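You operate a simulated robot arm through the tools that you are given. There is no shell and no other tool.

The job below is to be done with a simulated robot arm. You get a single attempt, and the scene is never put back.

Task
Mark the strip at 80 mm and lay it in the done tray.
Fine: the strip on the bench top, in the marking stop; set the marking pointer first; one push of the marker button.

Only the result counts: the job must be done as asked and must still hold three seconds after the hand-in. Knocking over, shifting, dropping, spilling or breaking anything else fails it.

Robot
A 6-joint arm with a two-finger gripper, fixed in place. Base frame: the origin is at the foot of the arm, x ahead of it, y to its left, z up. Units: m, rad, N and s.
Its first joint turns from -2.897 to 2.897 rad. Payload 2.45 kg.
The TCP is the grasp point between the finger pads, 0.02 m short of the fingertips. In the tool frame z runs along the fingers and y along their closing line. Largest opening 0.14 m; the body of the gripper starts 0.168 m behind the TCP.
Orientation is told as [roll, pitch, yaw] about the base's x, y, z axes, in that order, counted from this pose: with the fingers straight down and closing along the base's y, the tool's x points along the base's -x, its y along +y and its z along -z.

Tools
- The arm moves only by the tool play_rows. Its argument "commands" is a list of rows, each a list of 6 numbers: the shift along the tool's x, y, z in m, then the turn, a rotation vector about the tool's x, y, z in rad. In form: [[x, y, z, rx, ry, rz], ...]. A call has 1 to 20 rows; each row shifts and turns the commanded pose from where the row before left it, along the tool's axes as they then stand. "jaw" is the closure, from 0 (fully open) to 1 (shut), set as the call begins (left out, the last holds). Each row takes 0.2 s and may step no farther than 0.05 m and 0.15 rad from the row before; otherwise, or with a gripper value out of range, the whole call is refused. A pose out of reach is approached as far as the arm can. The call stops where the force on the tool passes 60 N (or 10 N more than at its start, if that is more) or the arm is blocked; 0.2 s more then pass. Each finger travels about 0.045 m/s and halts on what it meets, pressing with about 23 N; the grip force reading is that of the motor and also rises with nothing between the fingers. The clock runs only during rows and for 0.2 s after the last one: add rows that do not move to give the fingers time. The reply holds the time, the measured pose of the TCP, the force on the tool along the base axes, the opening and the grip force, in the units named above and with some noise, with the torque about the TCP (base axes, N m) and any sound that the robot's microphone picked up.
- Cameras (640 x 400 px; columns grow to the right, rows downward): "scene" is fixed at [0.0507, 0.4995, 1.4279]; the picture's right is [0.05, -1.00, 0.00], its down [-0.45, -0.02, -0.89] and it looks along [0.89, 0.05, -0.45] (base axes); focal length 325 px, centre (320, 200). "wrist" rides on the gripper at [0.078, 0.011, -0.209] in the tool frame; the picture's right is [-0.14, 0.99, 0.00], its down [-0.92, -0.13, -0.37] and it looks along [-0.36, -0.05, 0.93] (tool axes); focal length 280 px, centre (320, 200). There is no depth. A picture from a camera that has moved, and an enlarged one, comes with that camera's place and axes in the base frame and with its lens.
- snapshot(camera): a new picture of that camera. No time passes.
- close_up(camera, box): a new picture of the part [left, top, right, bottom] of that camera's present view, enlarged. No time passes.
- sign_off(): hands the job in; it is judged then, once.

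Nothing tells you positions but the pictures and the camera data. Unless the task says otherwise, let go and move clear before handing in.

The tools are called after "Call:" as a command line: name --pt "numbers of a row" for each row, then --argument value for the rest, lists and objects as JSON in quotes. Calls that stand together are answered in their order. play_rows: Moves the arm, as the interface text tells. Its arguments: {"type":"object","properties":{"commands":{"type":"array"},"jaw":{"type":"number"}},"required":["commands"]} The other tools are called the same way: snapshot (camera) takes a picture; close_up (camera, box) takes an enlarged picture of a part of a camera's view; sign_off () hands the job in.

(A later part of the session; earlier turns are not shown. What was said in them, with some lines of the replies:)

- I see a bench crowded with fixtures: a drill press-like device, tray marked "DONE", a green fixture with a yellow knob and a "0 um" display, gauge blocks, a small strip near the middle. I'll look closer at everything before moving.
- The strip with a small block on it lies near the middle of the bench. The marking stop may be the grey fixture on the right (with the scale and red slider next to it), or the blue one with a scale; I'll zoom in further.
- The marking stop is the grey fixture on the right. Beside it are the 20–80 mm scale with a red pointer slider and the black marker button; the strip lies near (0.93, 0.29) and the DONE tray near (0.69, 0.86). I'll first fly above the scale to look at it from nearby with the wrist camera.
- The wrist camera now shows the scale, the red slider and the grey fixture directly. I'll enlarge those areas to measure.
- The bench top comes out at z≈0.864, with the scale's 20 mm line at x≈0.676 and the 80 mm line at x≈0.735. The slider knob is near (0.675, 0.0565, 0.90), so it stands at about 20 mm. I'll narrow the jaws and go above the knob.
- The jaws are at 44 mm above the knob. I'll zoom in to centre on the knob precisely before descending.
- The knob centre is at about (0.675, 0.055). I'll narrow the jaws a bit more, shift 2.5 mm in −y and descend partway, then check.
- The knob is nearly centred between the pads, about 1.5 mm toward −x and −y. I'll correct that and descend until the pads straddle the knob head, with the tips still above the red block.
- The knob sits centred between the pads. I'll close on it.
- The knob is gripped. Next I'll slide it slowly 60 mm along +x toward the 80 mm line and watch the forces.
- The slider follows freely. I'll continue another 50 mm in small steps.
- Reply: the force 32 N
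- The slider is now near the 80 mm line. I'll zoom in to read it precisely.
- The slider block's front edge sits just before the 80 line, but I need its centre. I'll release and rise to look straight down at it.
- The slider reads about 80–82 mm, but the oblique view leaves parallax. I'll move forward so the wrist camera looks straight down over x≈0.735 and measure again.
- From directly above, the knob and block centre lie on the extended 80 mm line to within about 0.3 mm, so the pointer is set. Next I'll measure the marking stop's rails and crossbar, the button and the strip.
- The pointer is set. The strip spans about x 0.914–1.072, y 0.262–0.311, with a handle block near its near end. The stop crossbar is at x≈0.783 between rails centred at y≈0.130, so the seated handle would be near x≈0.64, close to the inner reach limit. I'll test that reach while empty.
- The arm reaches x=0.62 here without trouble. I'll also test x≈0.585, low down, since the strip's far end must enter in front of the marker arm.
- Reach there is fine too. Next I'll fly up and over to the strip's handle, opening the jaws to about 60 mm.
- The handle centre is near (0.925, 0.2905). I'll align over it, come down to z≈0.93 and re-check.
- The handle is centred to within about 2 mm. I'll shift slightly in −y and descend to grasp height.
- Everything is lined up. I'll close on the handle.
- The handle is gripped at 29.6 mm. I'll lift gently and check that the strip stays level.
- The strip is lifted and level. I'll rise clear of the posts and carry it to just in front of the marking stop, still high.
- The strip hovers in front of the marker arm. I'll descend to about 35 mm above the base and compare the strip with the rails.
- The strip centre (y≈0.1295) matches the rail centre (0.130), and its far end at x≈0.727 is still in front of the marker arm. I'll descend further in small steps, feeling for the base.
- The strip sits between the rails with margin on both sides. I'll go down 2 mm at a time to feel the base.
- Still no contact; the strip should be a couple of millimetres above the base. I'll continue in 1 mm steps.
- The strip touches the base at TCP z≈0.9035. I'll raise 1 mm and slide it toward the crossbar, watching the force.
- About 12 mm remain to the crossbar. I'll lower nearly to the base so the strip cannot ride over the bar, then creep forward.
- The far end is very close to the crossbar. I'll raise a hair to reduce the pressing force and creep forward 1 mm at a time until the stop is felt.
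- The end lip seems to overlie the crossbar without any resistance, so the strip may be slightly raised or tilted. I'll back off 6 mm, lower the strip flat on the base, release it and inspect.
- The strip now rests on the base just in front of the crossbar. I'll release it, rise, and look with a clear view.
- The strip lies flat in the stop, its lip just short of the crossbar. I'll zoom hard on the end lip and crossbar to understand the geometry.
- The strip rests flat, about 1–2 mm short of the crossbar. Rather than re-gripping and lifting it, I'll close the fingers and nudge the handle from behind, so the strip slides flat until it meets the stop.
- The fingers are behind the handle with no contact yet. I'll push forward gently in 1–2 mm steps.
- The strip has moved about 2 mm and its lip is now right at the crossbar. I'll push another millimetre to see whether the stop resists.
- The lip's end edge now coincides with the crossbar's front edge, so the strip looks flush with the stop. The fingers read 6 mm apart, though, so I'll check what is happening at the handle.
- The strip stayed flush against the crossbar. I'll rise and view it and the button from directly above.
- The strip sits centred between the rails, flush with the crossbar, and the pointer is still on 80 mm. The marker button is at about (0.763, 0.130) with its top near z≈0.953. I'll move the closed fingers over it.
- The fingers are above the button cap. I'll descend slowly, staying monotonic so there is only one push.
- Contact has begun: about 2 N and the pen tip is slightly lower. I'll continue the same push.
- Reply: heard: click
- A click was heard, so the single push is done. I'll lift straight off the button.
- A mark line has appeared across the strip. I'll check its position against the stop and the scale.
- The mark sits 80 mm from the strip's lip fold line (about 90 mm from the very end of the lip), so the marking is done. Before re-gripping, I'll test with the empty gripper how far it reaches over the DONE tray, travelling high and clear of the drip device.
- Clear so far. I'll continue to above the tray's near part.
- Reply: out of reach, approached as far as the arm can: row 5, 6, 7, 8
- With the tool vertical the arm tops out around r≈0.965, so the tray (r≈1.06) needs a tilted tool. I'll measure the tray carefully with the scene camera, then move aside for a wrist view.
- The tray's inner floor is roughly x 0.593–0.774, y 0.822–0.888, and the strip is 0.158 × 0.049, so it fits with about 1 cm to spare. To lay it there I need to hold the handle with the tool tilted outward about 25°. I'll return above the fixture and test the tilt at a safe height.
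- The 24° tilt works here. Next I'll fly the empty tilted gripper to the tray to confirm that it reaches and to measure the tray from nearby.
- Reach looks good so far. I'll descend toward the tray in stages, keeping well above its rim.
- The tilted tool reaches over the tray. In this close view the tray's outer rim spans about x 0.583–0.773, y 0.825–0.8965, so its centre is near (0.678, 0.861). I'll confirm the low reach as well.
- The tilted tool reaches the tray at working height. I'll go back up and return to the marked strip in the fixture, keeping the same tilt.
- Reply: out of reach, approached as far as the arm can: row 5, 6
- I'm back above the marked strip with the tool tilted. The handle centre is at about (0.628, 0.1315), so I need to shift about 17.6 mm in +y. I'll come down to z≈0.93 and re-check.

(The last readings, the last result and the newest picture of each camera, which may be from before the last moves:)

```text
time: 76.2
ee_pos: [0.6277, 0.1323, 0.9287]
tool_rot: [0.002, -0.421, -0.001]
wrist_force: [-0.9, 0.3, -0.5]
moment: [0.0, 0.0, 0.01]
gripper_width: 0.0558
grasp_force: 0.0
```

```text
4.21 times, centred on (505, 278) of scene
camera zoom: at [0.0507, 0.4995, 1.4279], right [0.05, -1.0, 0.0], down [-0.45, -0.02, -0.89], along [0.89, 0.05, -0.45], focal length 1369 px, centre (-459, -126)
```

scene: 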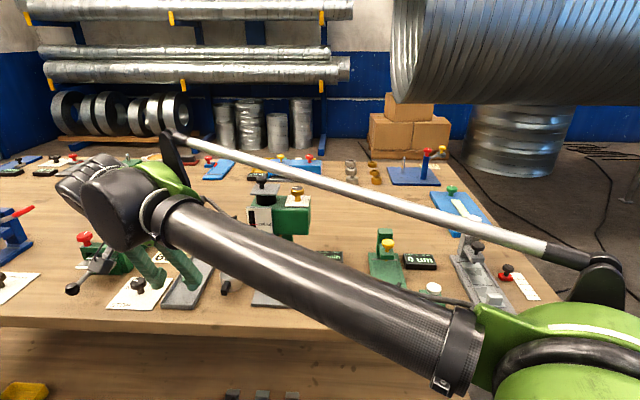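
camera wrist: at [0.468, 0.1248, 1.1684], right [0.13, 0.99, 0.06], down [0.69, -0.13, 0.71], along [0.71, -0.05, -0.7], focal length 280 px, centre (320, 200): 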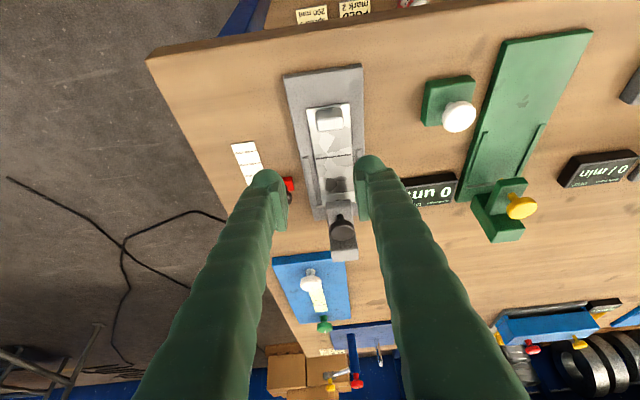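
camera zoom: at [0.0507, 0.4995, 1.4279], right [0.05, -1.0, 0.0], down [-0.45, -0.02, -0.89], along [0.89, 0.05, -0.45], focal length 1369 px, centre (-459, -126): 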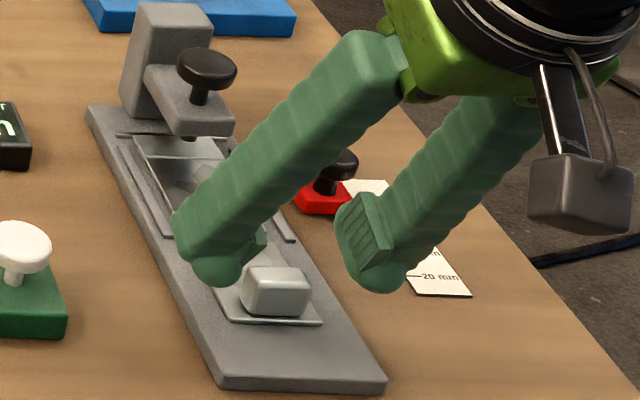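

The gripper is well aligned: handle at (0.6285, 0.132), TCP at (0.6256, 0.1325). I'll descend the last 22 mm with the tilted fingers straddling the handle, their corners staying above the strip.

Call:
play_rows --pt "0.0031 0 0.0069 0 0 0" --pt "0.0031 0 0.0069 0 0 0" --pt "0.003 0 0.0068 0 0 0" --pt "0 0 0 0 0 0"

Call:
close_up --camera "wrist" --box '[260, 120, 380, 240]'

Call:
close_up --camera "scene" --box '[475, 260, 535, 320]'

```text
time: 77.2
ee_pos: [0.625, 0.1323, 0.9065]
tool_rot: [0.0, -0.42, -0.001]
wrist_force: [0.5, 0.1, 0.2]
moment: [0.02, -0.01, 0.01]
gripper_width: 0.0558
grasp_force: 0.1
```

```text
3.33 times, centred on (320, 180) of wrist
camera zoom: at [0.4679, 0.1434, 1.0654], right [0.13, 0.99, 0.06], down [0.69, -0.13, 0.71], along [0.71, -0.05, -0.7], focal length 935 px, centre (320, 267)
```

zoom: 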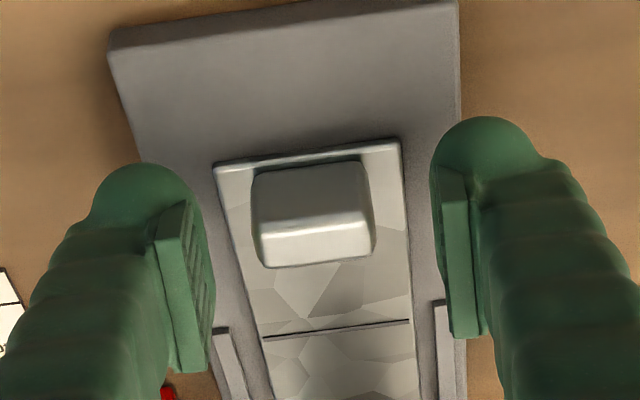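

```text
6.67 times, centred on (505, 290) of scene
camera zoom: at [0.0507, 0.4995, 1.4279], right [0.05, -1.0, 0.0], down [-0.45, -0.02, -0.89], along [0.89, 0.05, -0.45], focal length 2168 px, centre (-913, -400)
```

zoom: 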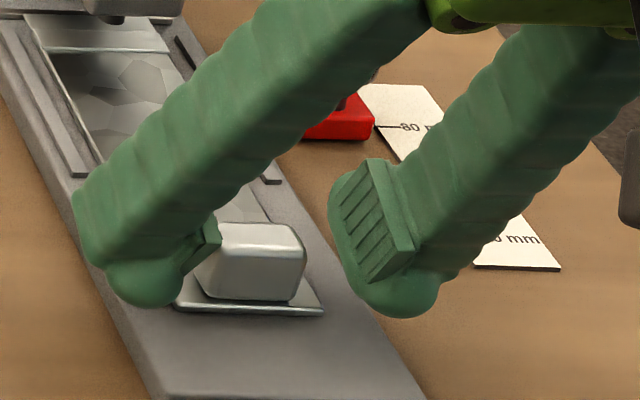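

The ribbed pads start a little above the rounded tips, so at this height they barely overlap the handle. I'll lower about 5 mm more, feeling for contact.

Call:
play_rows --pt "0.001 0 0.0023 0 0 0" --pt "0.001 0 0.0023 0 0 0" --pt "0 0 0 0 0 0"

Call:
close_up --camera "scene" --box '[475, 260, 535, 320]'

Call:
close_up --camera "wrist" --box '[260, 120, 380, 240]'

```text
time: 78.0
ee_pos: [0.6239, 0.1312, 0.902]
tool_rot: [0.003, -0.42, 0.0]
wrist_force: [-0.8, 0.5, -0.7]
moment: [0.06, -0.01, 0.01]
gripper_width: 0.056
grasp_force: 0.1
```

```text
6.67 times, centred on (505, 290) of scene
camera zoom: at [0.0507, 0.4995, 1.4279], right [0.05, -1.0, 0.0], down [-0.45, -0.02, -0.89], along [0.89, 0.05, -0.45], focal length 2168 px, centre (-913, -400)
```

zoom: 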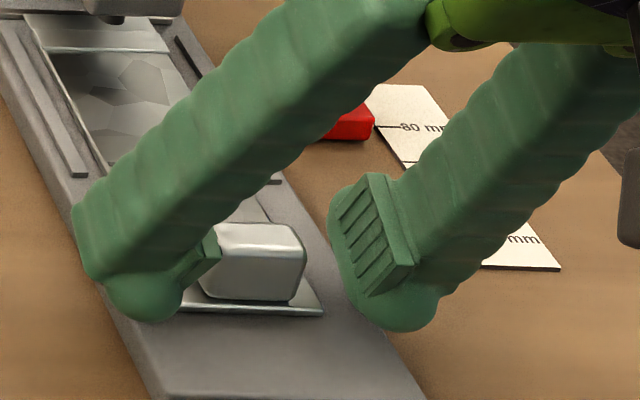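

```text
3.33 times, centred on (320, 180) of wrist
camera zoom: at [0.4668, 0.1428, 1.0602], right [0.13, 0.99, 0.06], down [0.69, -0.13, 0.71], along [0.71, -0.05, -0.7], focal length 935 px, centre (320, 267)
```

zoom: 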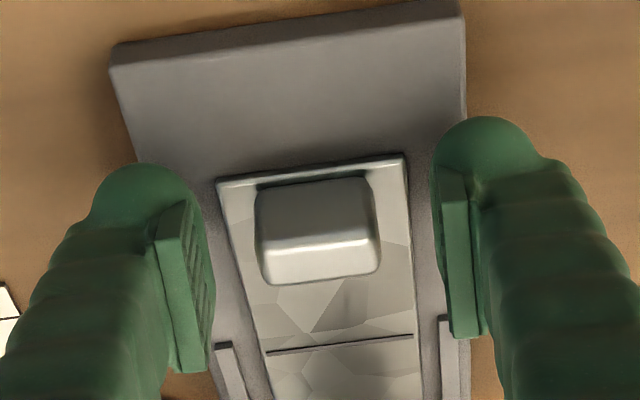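

Call:
play_rows --pt "0.0006 0 0.0014 0 0 0" --pt "0.0006 0 0.0014 0 0 0" --pt "0 0 0 0 0 0"

Call:
close_up --camera "scene" --box '[475, 260, 535, 320]'

```text
time: 78.8
ee_pos: [0.6237, 0.1331, 0.8994]
tool_rot: [0.002, -0.421, 0.0]
wrist_force: [0.6, 0.3, 0.8]
moment: [0.04, 0.02, -0.02]
gripper_width: 0.0561
grasp_force: 0.0
```

```text
6.67 times, centred on (505, 290) of scene
camera zoom: at [0.0507, 0.4995, 1.4279], right [0.05, -1.0, 0.0], down [-0.45, -0.02, -0.89], along [0.89, 0.05, -0.45], focal length 2168 px, centre (-913, -400)
```

zoom: 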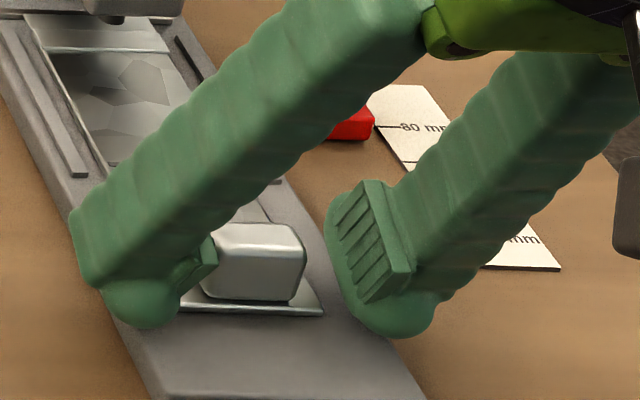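

The pads now overlap the handle well and nothing is touching the strip. I'll close the grip.

Call:
play_rows --pt "0 0 0 0 0 0" --pt "0 0 0 0 0 0" --pt "0 0 0 0 0 0" --pt "0 0 0 0 0 0" --pt "0 0 0 0 0 0" --jaw 0.9

Call:
close_up --camera "wrist" --box '[260, 120, 380, 240]'

Call:
close_up --camera "scene" --box '[475, 260, 535, 320]'

```text
time: 80.0
ee_pos: [0.6237, 0.1335, 0.9005]
tool_rot: [0.001, -0.421, 0.0]
wrist_force: [0.2, 0.8, 0.1]
moment: [0.0, 0.01, -0.04]
gripper_width: 0.0298
grasp_force: 23.2
```

```text
3.33 times, centred on (320, 180) of wrist
camera zoom: at [0.4667, 0.143, 1.0575], right [0.13, 0.99, 0.06], down [0.69, -0.13, 0.71], along [0.71, -0.05, -0.7], focal length 935 px, centre (320, 267)
```

zoom: 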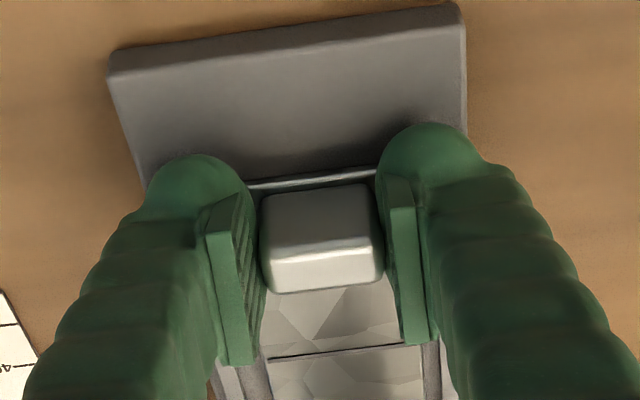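

```text
6.67 times, centred on (505, 290) of scene
camera zoom: at [0.0507, 0.4995, 1.4279], right [0.05, -1.0, 0.0], down [-0.45, -0.02, -0.89], along [0.89, 0.05, -0.45], focal length 2168 px, centre (-913, -400)
```

zoom: 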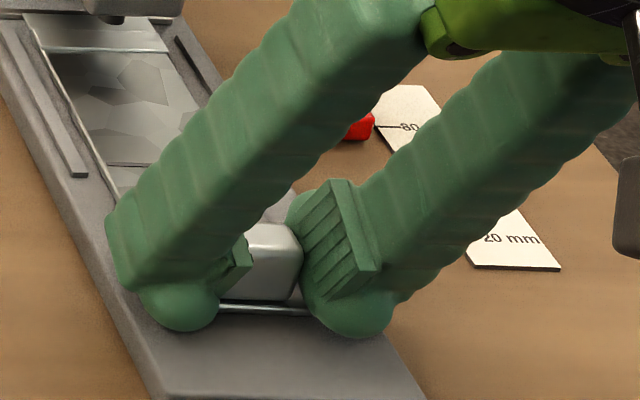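

The handle is gripped at 29.8 mm. I'll lift 3 mm, then pull the strip straight back out from under the marker arm in small steps.

Call:
play_rows --pt "-0.0006 0 -0.0014 0 0 0" --pt "-0.0006 0 -0.0014 0 0 0" --pt "0 0 0 0 0 0"

Call:
close_up --camera "scene" --box '[450, 240, 540, 320]'

```text
time: 80.8
ee_pos: [0.6228, 0.1312, 0.9028]
tool_rot: [0.003, -0.421, 0.001]
wrist_force: [-0.3, -0.2, -0.6]
moment: [0.01, 0.07, 0.04]
gripper_width: 0.0298
grasp_force: 22.9
```

```text
5.00 times, centred on (495, 280) of scene
camera zoom: at [0.0507, 0.4995, 1.4279], right [0.05, -1.0, 0.0], down [-0.45, -0.02, -0.89], along [0.89, 0.05, -0.45], focal length 1626 px, centre (-555, -200)
```

zoom: 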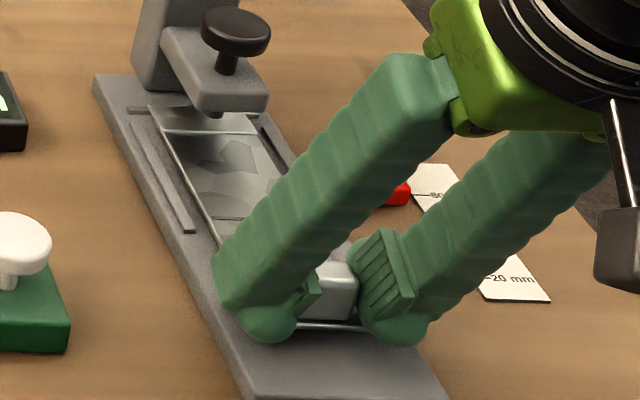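

The strip lifts level. Next I'll retreat along −x.

Call:
play_rows --pt "0.0073 0 -0.0033 0 0 0" --pt "0.0073 0 -0.0033 0 0 0" --pt "0.0073 0 -0.0033 0 0 0" --pt "0 0 0 0 0 0"

Call:
close_up --camera "scene" --box '[450, 240, 540, 320]'

Call:
snapshot --camera "wrist"

```text
time: 81.8
ee_pos: [0.5993, 0.134, 0.9038]
tool_rot: [0.001, -0.421, 0.0]
wrist_force: [-0.1, -0.2, -0.6]
moment: [-0.04, 0.04, 0.0]
gripper_width: 0.03
grasp_force: 23.1
```

```text
5.00 times, centred on (495, 280) of scene
camera zoom: at [0.0507, 0.4995, 1.4279], right [0.05, -1.0, 0.0], down [-0.45, -0.02, -0.89], along [0.89, 0.05, -0.45], focal length 1626 px, centre (-555, -200)
```

zoom: 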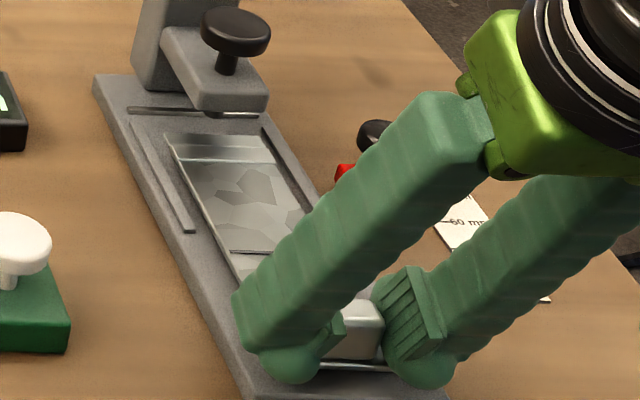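

```text
taken
camera wrist: at [0.4421, 0.1431, 1.0616], right [0.13, 0.99, 0.06], down [0.69, -0.13, 0.71], along [0.71, -0.05, -0.7], focal length 280 px, centre (320, 200)
```

wrist: 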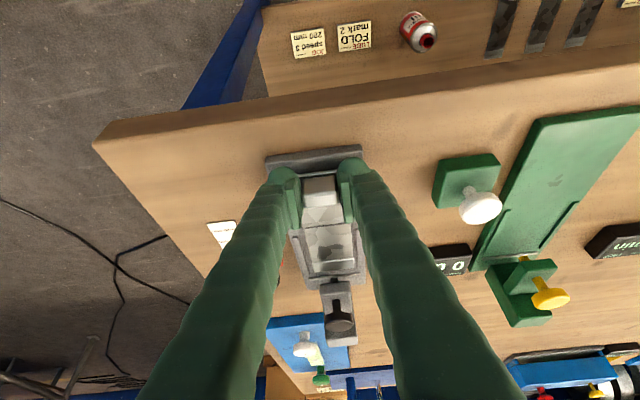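

Call:
play_rows --pt "0.0073 0 -0.0033 0 0 0" --pt "0.0073 0 -0.0033 0 0 0" --pt "0.0064 0 -0.0029 0 0 0" --pt "0 0 0 0 0 0"

Call:
close_up --camera "scene" --box '[450, 240, 540, 320]'

Call:
close_up --camera "wrist" --box '[270, 150, 380, 350]'

```text
time: 82.8
ee_pos: [0.5756, 0.1324, 0.9033]
tool_rot: [0.002, -0.421, -0.001]
wrist_force: [0.0, 0.1, -2.0]
moment: [-0.02, 0.07, -0.01]
gripper_width: 0.0298
grasp_force: 22.9
```

```text
5.00 times, centred on (495, 280) of scene
camera zoom: at [0.0507, 0.4995, 1.4279], right [0.05, -1.0, 0.0], down [-0.45, -0.02, -0.89], along [0.89, 0.05, -0.45], focal length 1626 px, centre (-555, -200)
```

zoom: 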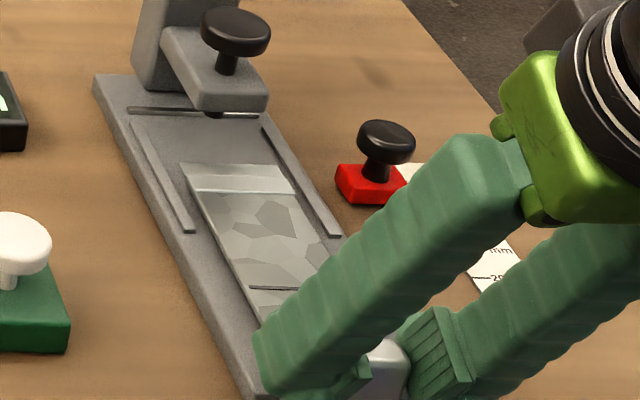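

```text
2.00 times, centred on (325, 250) of wrist
camera zoom: at [0.4188, 0.1428, 1.0612], right [0.13, 0.99, 0.06], down [0.69, -0.13, 0.71], along [0.71, -0.05, -0.7], focal length 561 px, centre (310, 100)
```

zoom: 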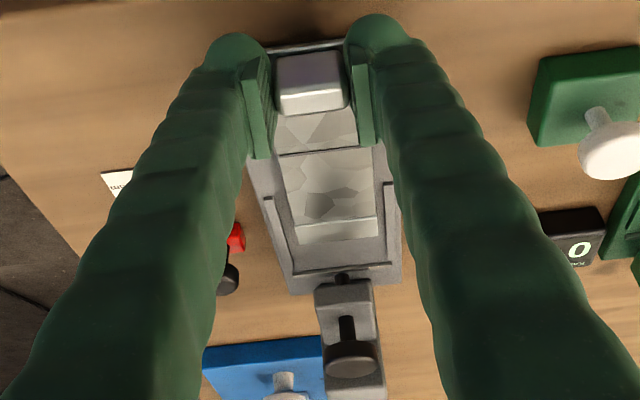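

The strip is clear of the marker arm. I'll lift it straight up, then carry it high and close to the robot past the drip device.

Call:
play_rows --pt "-0.008 0 -0.018 0 0 0" --pt "-0.015 0 -0.0335 0 0 0" --pt "-0.015 0 -0.0335 0 0 0" --pt "-0.015 0 -0.0335 0 0 0" --pt "-0.015 0 -0.0335 0 0 0" --pt "-0.015 0 -0.0335 0 0 0" --pt "-0.015 0 -0.0335 0 0 0" --pt "-0.008 0 -0.018 0 0 0" --pt "0 0 0 0 0 0"

Call:
snapshot --camera "wrist"

Call:
snapshot --camera "scene"

```text
time: 84.8
ee_pos: [0.5764, 0.1318, 1.1623]
tool_rot: [0.001, -0.42, 0.0]
wrist_force: [1.0, -0.4, -1.5]
moment: [0.0, 0.06, -0.01]
gripper_width: 0.0299
grasp_force: 22.8
```

```text
taken
camera wrist: at [0.4192, 0.143, 1.3199], right [0.13, 0.99, 0.06], down [0.69, -0.13, 0.71], along [0.71, -0.05, -0.7], focal length 280 px, centre (320, 200)
```

wrist: 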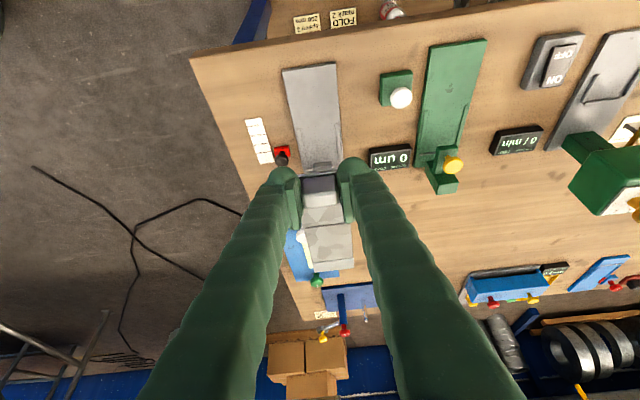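

```text
taken
```

scene: 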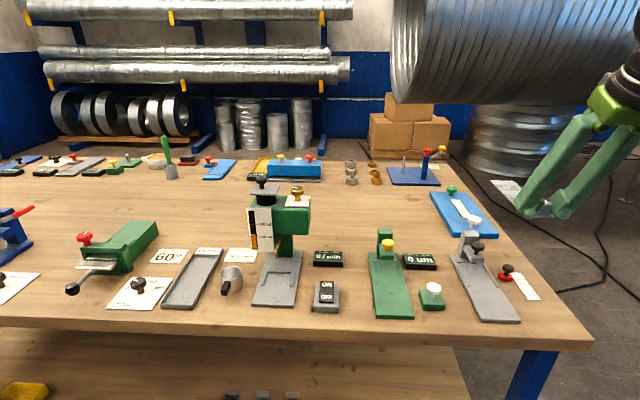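

The strip is held high and level. I'll carry it across to y≈0.71, moving slightly inward as I go.

Call:
play_rows --pt "0.0032 0.035 -0.0014 0 0 0" --pt "0.0032 0.0446 -0.0014 0 0 0" --pt "0.0032 0.0446 -0.0014 0 0 0" --pt "0.0032 0.0446 -0.0014 0 0 0" --pt "0.0032 0.0446 -0.0014 0 0 0" --pt "0.0032 0.0446 -0.0014 0 0 0" --pt "0.0032 0.0446 -0.0014 0 0 0" --pt "0.0032 0.0446 -0.0014 0 0 0" --pt "0.0032 0.0446 -0.0014 0 0 0" --pt "0.0032 0.0446 -0.0014 0 0 0" --pt "0.0032 0.0446 -0.0014 0 0 0" --pt "0.0032 0.0446 -0.0014 0 0 0" --pt "0.0032 0.0446 -0.0014 0 0 0" --pt "0.0 0.03 0 0 0 0" --pt "0 0 0 0 0 0"

Call:
snapshot --camera "wrist"

Call:
snapshot --camera "scene"

```text
time: 88.0
ee_pos: [0.531, 0.7323, 1.1619]
tool_rot: [0.002, -0.421, 0.001]
wrist_force: [-0.1, 0.8, -0.8]
moment: [0.02, 0.05, -0.02]
gripper_width: 0.0298
grasp_force: 23.4
```

```text
taken
camera wrist: at [0.3736, 0.7428, 1.3198], right [0.13, 0.99, 0.06], down [0.69, -0.13, 0.71], along [0.71, -0.05, -0.7], focal length 280 px, centre (320, 200)
```

wrist: 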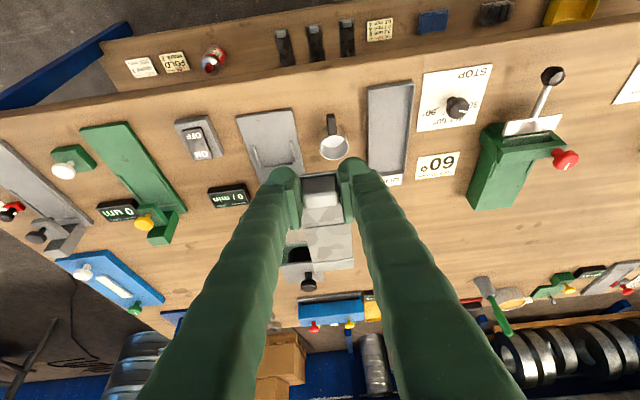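

```text
taken
```

scene: 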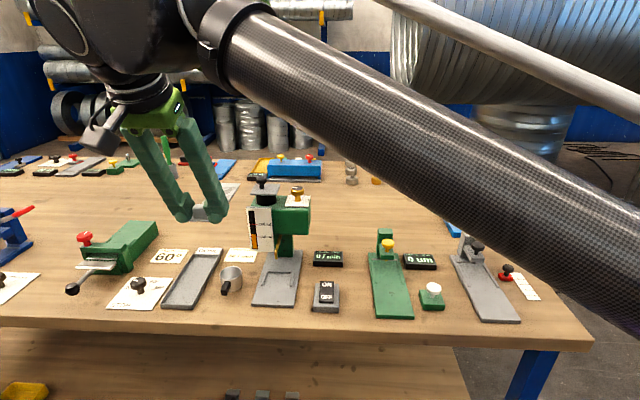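

The strip is past the drip device. I'll move diagonally down to a hover above the tray.

Call:
play_rows --pt "-0.001 0.035 0.0223 0 0 0" --pt "-0.001 0.035 0.0223 0 0 0" --pt "-0.0008 0.0145 0.0305 0 0 0" --pt "-0.0008 0.0145 0.0305 0 0 0" --pt "-0.0008 0.0145 0.0305 0 0 0" --pt "-0.0008 0.0145 0.0305 0 0 0" --pt "0 0 0 0 0 0"

Call:
snapshot --camera "wrist"

Call:
close_up --camera "wrist" --box '[250, 70, 400, 290]'

Call:
close_up --camera "scene" --box '[100, 160, 280, 320]'

```text
time: 89.6
ee_pos: [0.6051, 0.8599, 1.0129]
tool_rot: [0.001, -0.421, 0.001]
wrist_force: [0.5, -0.5, -0.8]
moment: [-0.04, 0.09, 0.02]
gripper_width: 0.0302
grasp_force: 23.0
```

```text
taken
camera wrist: at [0.4485, 0.8712, 1.171], right [0.13, 0.99, 0.06], down [0.69, -0.13, 0.71], along [0.71, -0.05, -0.7], focal length 280 px, centre (320, 200)
```

wrist: 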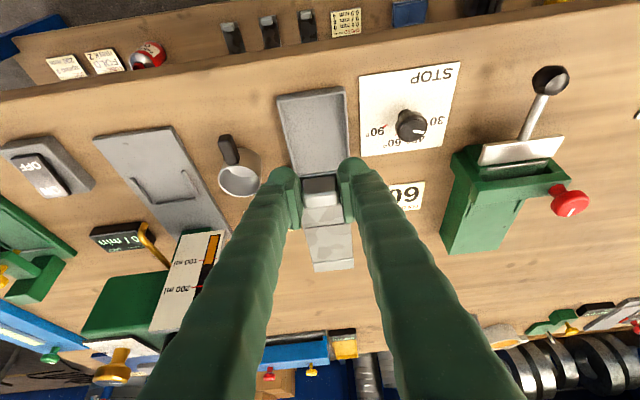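

```text
1.82 times, centred on (325, 180) of wrist
camera zoom: at [0.4485, 0.8712, 1.171], right [0.13, 0.99, 0.06], down [0.69, -0.13, 0.71], along [0.71, -0.05, -0.7], focal length 510 px, centre (311, 236)
```

zoom: 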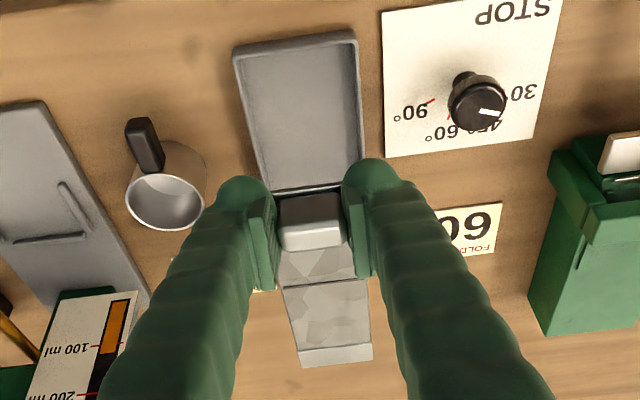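

```text
2.50 times, centred on (190, 240) of scene
camera zoom: at [0.0507, 0.4995, 1.4279], right [0.05, -1.0, 0.0], down [-0.45, -0.02, -0.89], along [0.89, 0.05, -0.45], focal length 813 px, centre (645, 100)
```

zoom: 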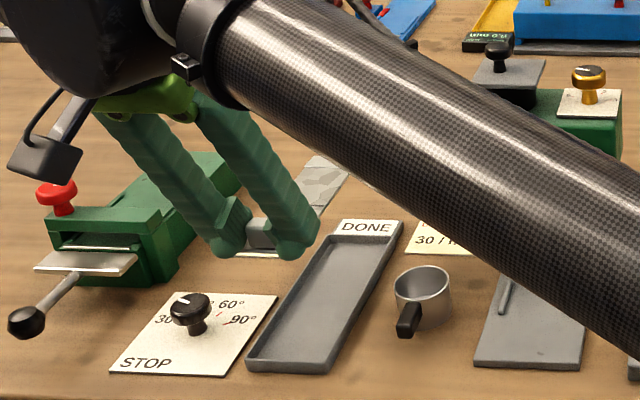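

The gripper's y matches the tray centre (0.8605). I'll shift 3 mm toward −x and descend to z≈0.95.

Call:
play_rows --pt "0.0136 0.0002 0.0268 0 0 0" --pt "0.0136 0.0002 0.0268 0 0 0" --pt "0 0 0 0 0 0"

Call:
close_up --camera "wrist" --box '[250, 100, 400, 300]'

Call:
close_up --camera "scene" --box '[130, 220, 250, 320]'

```text
time: 90.4
ee_pos: [0.6019, 0.8621, 0.9532]
tool_rot: [0.002, -0.421, 0.001]
wrist_force: [0.1, -0.1, 0.0]
moment: [0.03, 0.03, 0.03]
gripper_width: 0.0297
grasp_force: 23.1
```

```text
2.00 times, centred on (325, 200) of wrist
camera zoom: at [0.4442, 0.8718, 1.1109], right [0.13, 0.99, 0.06], down [0.69, -0.13, 0.71], along [0.71, -0.05, -0.7], focal length 561 px, centre (310, 200)
```

zoom: 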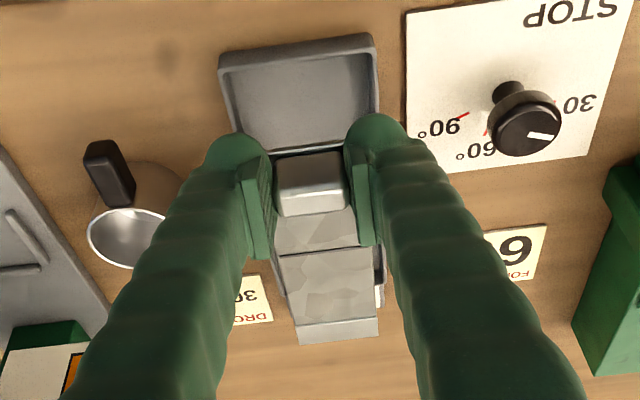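

```text
4.00 times, centred on (190, 270) of scene
camera zoom: at [0.0507, 0.4995, 1.4279], right [0.05, -1.0, 0.0], down [-0.45, -0.02, -0.89], along [0.89, 0.05, -0.45], focal length 1301 px, centre (840, -80)
```

zoom: 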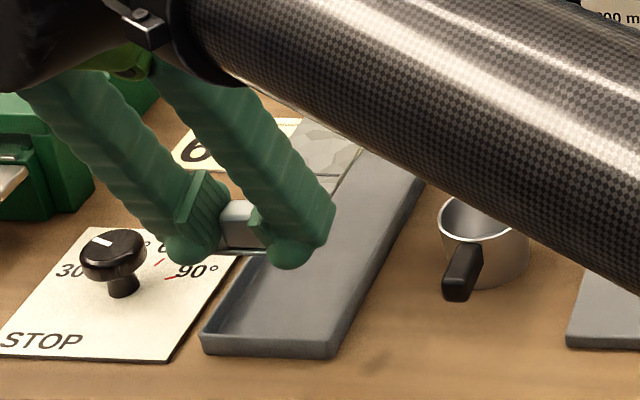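

Strip and tray are aligned in y and yaw; a +2 mm shift in x will centre it. I'll descend to about 1.3 cm above the tray floor and check.

Call:
play_rows --pt "0.0058 0.0002 0.0146 0 0 0" --pt "0.0058 0.0002 0.0146 0 0 0" --pt "0.0058 0 0.0145 0 0 0" --pt "0 0 0 0 0 0"

Call:
close_up --camera "wrist" --box '[260, 120, 390, 290]'

Call:
close_up --camera "scene" --box '[140, 230, 240, 320]'

```text
time: 91.4
ee_pos: [0.6032, 0.8613, 0.9066]
tool_rot: [0.001, -0.42, 0.001]
wrist_force: [0.7, -0.9, -0.4]
moment: [0.01, 0.05, 0.0]
gripper_width: 0.0299
grasp_force: 22.9
```

```text
2.35 times, centred on (325, 205) of wrist
camera zoom: at [0.446, 0.8724, 1.0649], right [0.13, 0.99, 0.06], down [0.69, -0.13, 0.71], along [0.71, -0.05, -0.7], focal length 660 px, centre (308, 188)
```

zoom: 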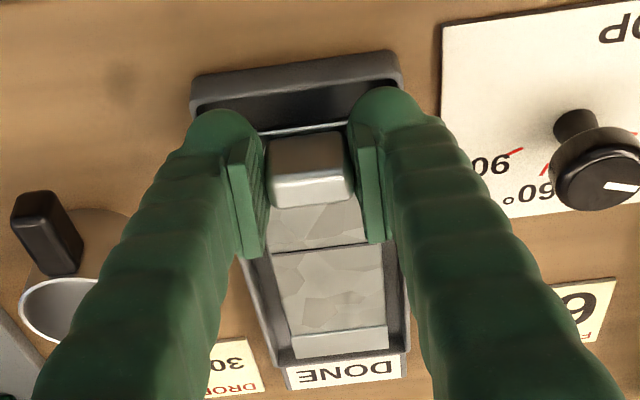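

```text
4.44 times, centred on (190, 275) of scene
camera zoom: at [0.0507, 0.4995, 1.4279], right [0.05, -1.0, 0.0], down [-0.45, -0.02, -0.89], along [0.89, 0.05, -0.45], focal length 1446 px, centre (898, -133)
```

zoom: 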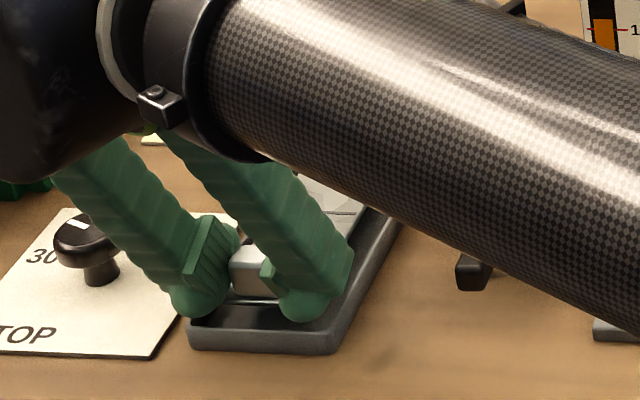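

The strip is hovering inside the tray outline with margins all round. I'll lower another 8 mm.

Call:
play_rows --pt "0.0011 0 0.0024 0 0 0" --pt "0.0011 0 0.0024 0 0 0" --pt "0.0011 0 0.0025 0 0 0" --pt "0 0 0 0 0 0"

Call:
close_up --camera "wrist" --box '[260, 120, 390, 290]'

Call:
close_up --camera "scene" --box '[170, 270, 240, 320]'

```text
time: 92.4
ee_pos: [0.6033, 0.8618, 0.899]
tool_rot: [0.002, -0.419, -0.001]
wrist_force: [0.2, -0.1, -0.8]
moment: [-0.06, 0.06, 0.0]
gripper_width: 0.03
grasp_force: 22.8
```

```text
2.35 times, centred on (325, 205) of wrist
camera zoom: at [0.4455, 0.8729, 1.0569], right [0.13, 0.99, 0.06], down [0.69, -0.13, 0.71], along [0.71, -0.05, -0.7], focal length 660 px, centre (308, 188)
```

zoom: 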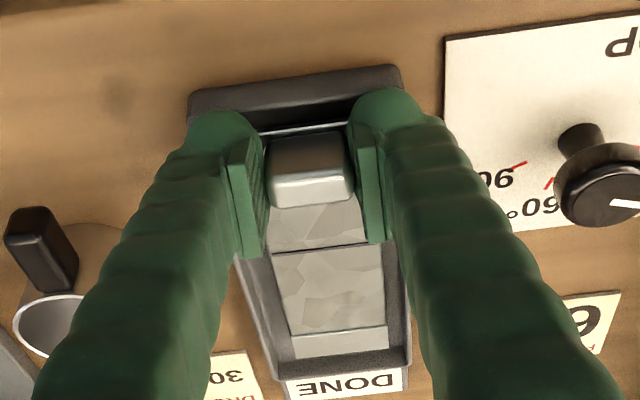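

```text
8.00 times, centred on (205, 295) of scene
camera zoom: at [0.0507, 0.4995, 1.4279], right [0.05, -1.0, 0.0], down [-0.45, -0.02, -0.89], along [0.89, 0.05, -0.45], focal length 2602 px, centre (1240, -560)
```

zoom: 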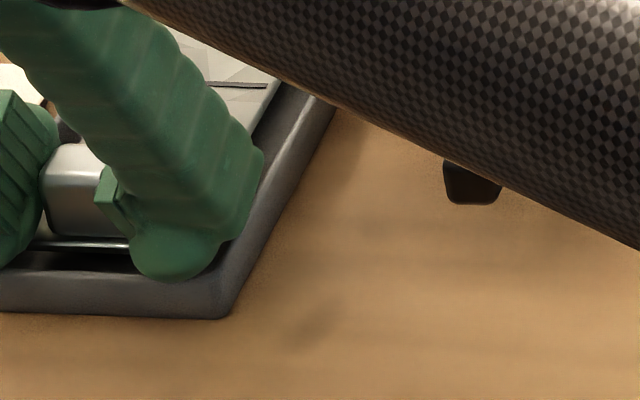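

Call:
play_rows --pt "0.0004 0 0.0009 0 0 0" --pt "0.0004 0 0.0009 0 0 0" --pt "0 0 0 0 0 0"

Call:
close_up --camera "scene" --box '[160, 270, 230, 320]'

```text
time: 93.2
ee_pos: [0.6027, 0.8615, 0.8966]
tool_rot: [0.003, -0.421, 0.0]
wrist_force: [1.8, 0.1, 4.1]
moment: [-0.01, 0.06, 0.04]
gripper_width: 0.0299
grasp_force: 23.2
```

```text
8.00 times, centred on (195, 295) of scene
camera zoom: at [0.0507, 0.4995, 1.4279], right [0.05, -1.0, 0.0], down [-0.45, -0.02, -0.89], along [0.89, 0.05, -0.45], focal length 2602 px, centre (1320, -560)
```

zoom: 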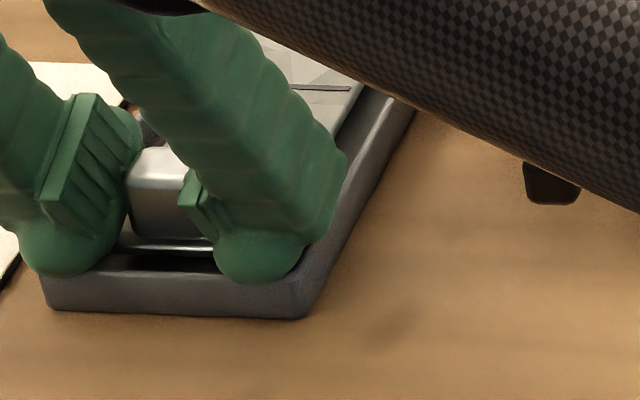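

A light contact of about 4 N is felt. I'll back up 1 mm and open only a few millimetres, so the fingers don't push the tray walls and the strip settles into the tray.

Call:
play_rows --pt "-0.0004 0 -0.0009 0 0 0" --pt "0 0 0 0 0 0"

Call:
play_rows --pt "0 0 0 0 0 0" --pt "0 0 0 0 0 0" --pt "0 0 0 0 0 0" --jaw 0.745

Call:
close_up --camera "scene" --box '[160, 270, 230, 320]'

Call:
close_up --camera "wrist" --box '[260, 120, 390, 290]'

```text
time: 93.8
ee_pos: [0.6014, 0.8617, 0.8981]
tool_rot: [0.002, -0.422, 0.0]
wrist_force: [0.8, -0.1, 0.1]
moment: [0.02, 0.05, -0.02]
gripper_width: 0.0299
grasp_force: 22.7
```

```text
time: 94.6
ee_pos: [0.6026, 0.8621, 0.8977]
tool_rot: [0.001, -0.42, -0.001]
wrist_force: [0.5, 0.9, 0.8]
moment: [0.01, 0.0, 0.03]
gripper_width: 0.0357
grasp_force: 0.0
```

```text
8.00 times, centred on (195, 295) of scene
camera zoom: at [0.0507, 0.4995, 1.4279], right [0.05, -1.0, 0.0], down [-0.45, -0.02, -0.89], along [0.89, 0.05, -0.45], focal length 2602 px, centre (1320, -560)
```

zoom: 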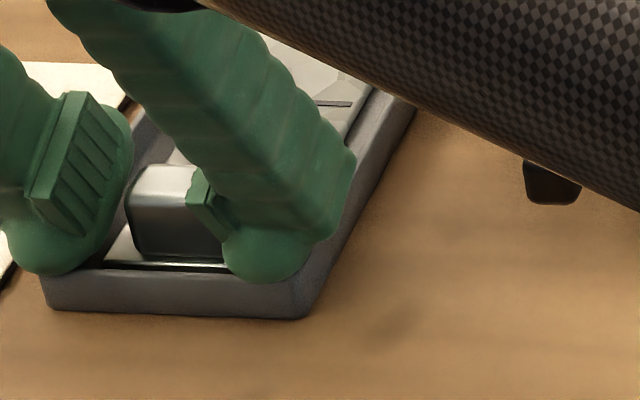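

```text
2.35 times, centred on (325, 205) of wrist
camera zoom: at [0.4459, 0.8724, 1.0559], right [0.13, 0.99, 0.06], down [0.69, -0.13, 0.71], along [0.71, -0.05, -0.7], focal length 660 px, centre (308, 188)
```

zoom: 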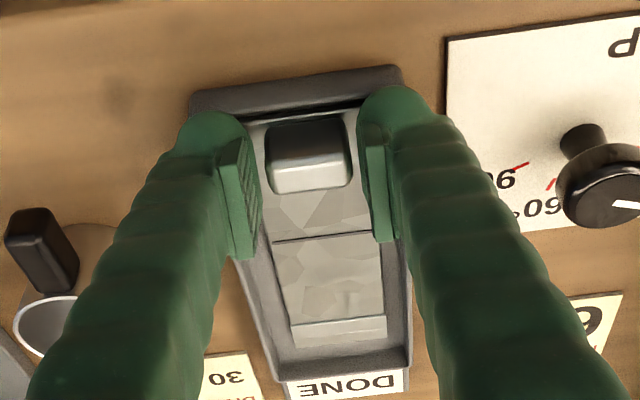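

The strip has settled flat inside the tray. I'll rise straight up slowly, check that nothing drags, and then continue clear.

Call:
play_rows --pt "-0.0041 0 -0.0091 0 0 0" --pt "-0.0041 0 -0.0091 0 0 0" --pt "-0.0082 0 -0.0183 0 0 0" --pt "-0.0122 0 -0.0274 0 0 0" --pt "-0.0122 0 -0.0274 0 0 0" --pt "0 0 0 0 0 0"

Call:
close_up --camera "wrist" --box '[240, 60, 400, 260]'

Call:
close_up --camera "scene" --box '[140, 230, 260, 320]'

```text
time: 96.0
ee_pos: [0.6008, 0.8629, 0.997]
tool_rot: [0.003, -0.422, 0.0]
wrist_force: [0.7, -1.0, -0.1]
moment: [-0.01, 0.0, 0.02]
gripper_width: 0.0358
grasp_force: 0.1
```

```text
2.00 times, centred on (320, 160) of wrist
camera zoom: at [0.4441, 0.8734, 1.1558], right [0.13, 0.99, 0.06], down [0.69, -0.13, 0.71], along [0.71, -0.05, -0.7], focal length 561 px, centre (320, 280)
```

zoom: 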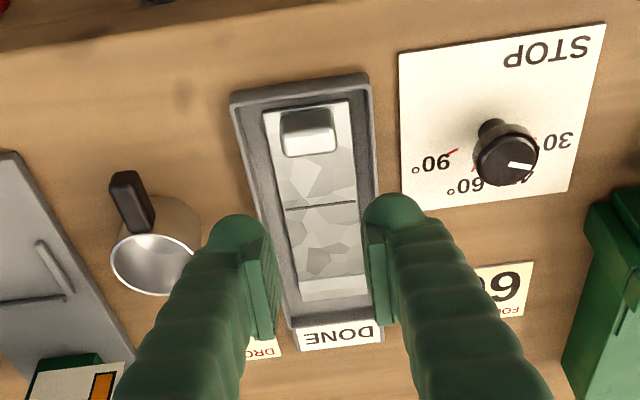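

```text
4.44 times, centred on (200, 275) of scene
camera zoom: at [0.0507, 0.4995, 1.4279], right [0.05, -1.0, 0.0], down [-0.45, -0.02, -0.89], along [0.89, 0.05, -0.45], focal length 1446 px, centre (853, -133)
```

zoom: 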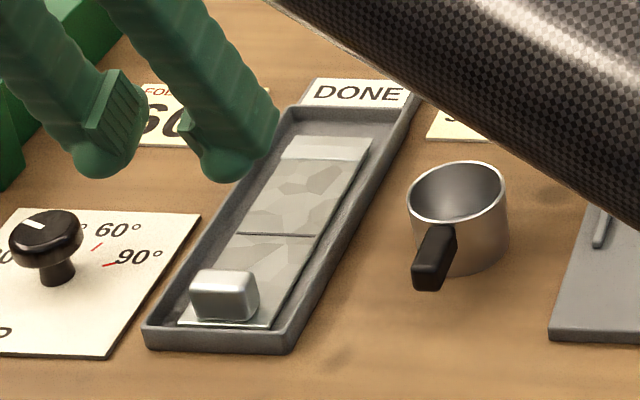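

The marked strip lies flat in the DONE tray, well inside the walls. I'll retreat clear of the bench items and do a last check of the whole scene.

Call:
play_rows --pt "-0.006 -0.01 -0.032 0 0 0" --pt "-0.002 -0.012 -0.034 0 0 0" --pt "0.003 -0.02 -0.036 0 0 0" --pt "0.008 -0.035 -0.0036 0 0 0" --pt "0.008 -0.04 -0.0036 0 0 0" --pt "0.008 -0.04 -0.0036 0 0 0" --pt "0.004 -0.042 -0.0018 0 0 0" --pt "0.0 -0.042 0 0 0 0" --pt "0.0 -0.042 0 0 0 0" --pt "0.0 -0.042 0 0 0 0" --pt "0.0 -0.042 0 0 0 0" --pt "0 0 0 0 0 0"

Call:
snapshot --camera "scene"

Call:
snapshot --camera "wrist"

Call:
close_up --camera "scene" --box '[150, 230, 260, 320]'

Call:
close_up --camera "scene" --box '[440, 220, 560, 330]'

```text
time: 98.6
ee_pos: [0.5318, 0.4923, 1.0917]
tool_rot: [0.003, -0.423, 0.0]
wrist_force: [-0.9, 0.2, -0.1]
moment: [-0.02, 0.03, 0.0]
gripper_width: 0.0357
grasp_force: 0.0
```

```text
taken
```

scene: 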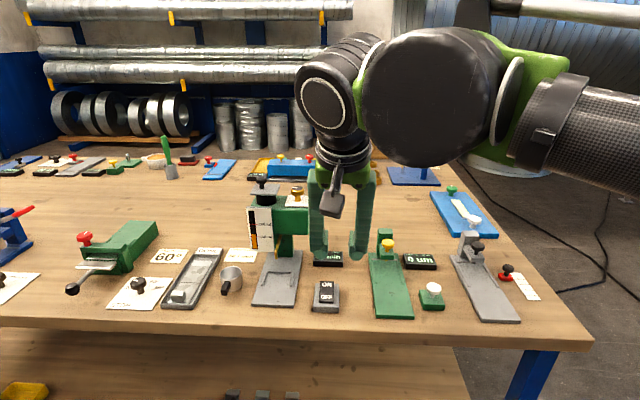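

```text
taken
camera wrist: at [0.375, 0.5029, 1.251], right [0.12, 0.99, 0.06], down [0.69, -0.13, 0.71], along [0.71, -0.05, -0.7], focal length 280 px, centre (320, 200)
```

wrist: 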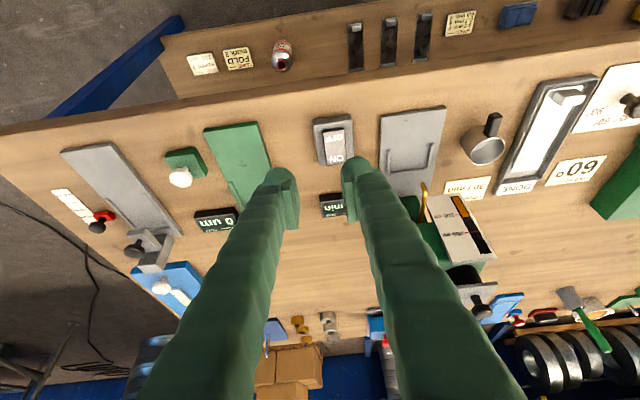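

```text
4.44 times, centred on (205, 275) of scene
camera zoom: at [0.0507, 0.4995, 1.4279], right [0.05, -1.0, 0.0], down [-0.45, -0.02, -0.89], along [0.89, 0.05, -0.45], focal length 1446 px, centre (831, -133)
```

zoom: 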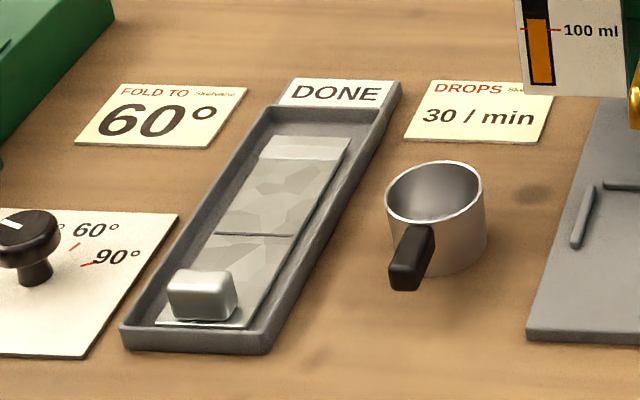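

```text
3.64 times, centred on (500, 275) of scene
camera zoom: at [0.0507, 0.4995, 1.4279], right [0.05, -1.0, 0.0], down [-0.45, -0.02, -0.89], along [0.89, 0.05, -0.45], focal length 1183 px, centre (-334, -73)
```

zoom: 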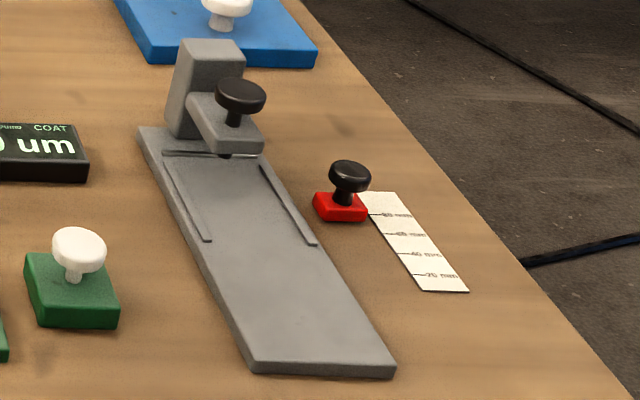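

The strip carries its mark and lies flat in the DONE tray. The pointer still reads 80 mm, the other items on the bench look undisturbed, and the gripper is open and clear, so I'm handing in the job.

Call:
sign_off

```text
The job is handed in.
```

The strip is marked and lying flat in the DONE tray, and I've handed the job in. I don't have the judging result.

- **Pointer:** I set it before marking. Seen from straight above, it was within about 0.3 mm of the 80 mm line, and it still read 80 mm in the last pictures.
- **Mark:** I pushed the marker button once and heard one click. The line is about 80 mm from the fold line near the strip's far end. It is about 90 mm from the very end, because a lip of about 10 mm extends past the fold. I butted the lip against the stop bar, so if 80 mm was meant from the very end, the mark is about 10 mm off.
- **Tray:** The strip dropped the last few millimetres as I let go. It settled flat, clear of all four walls.
- **Rest of the bench:** Nothing else looked moved or knocked over in the last pictures, and the gripper is open and clear.
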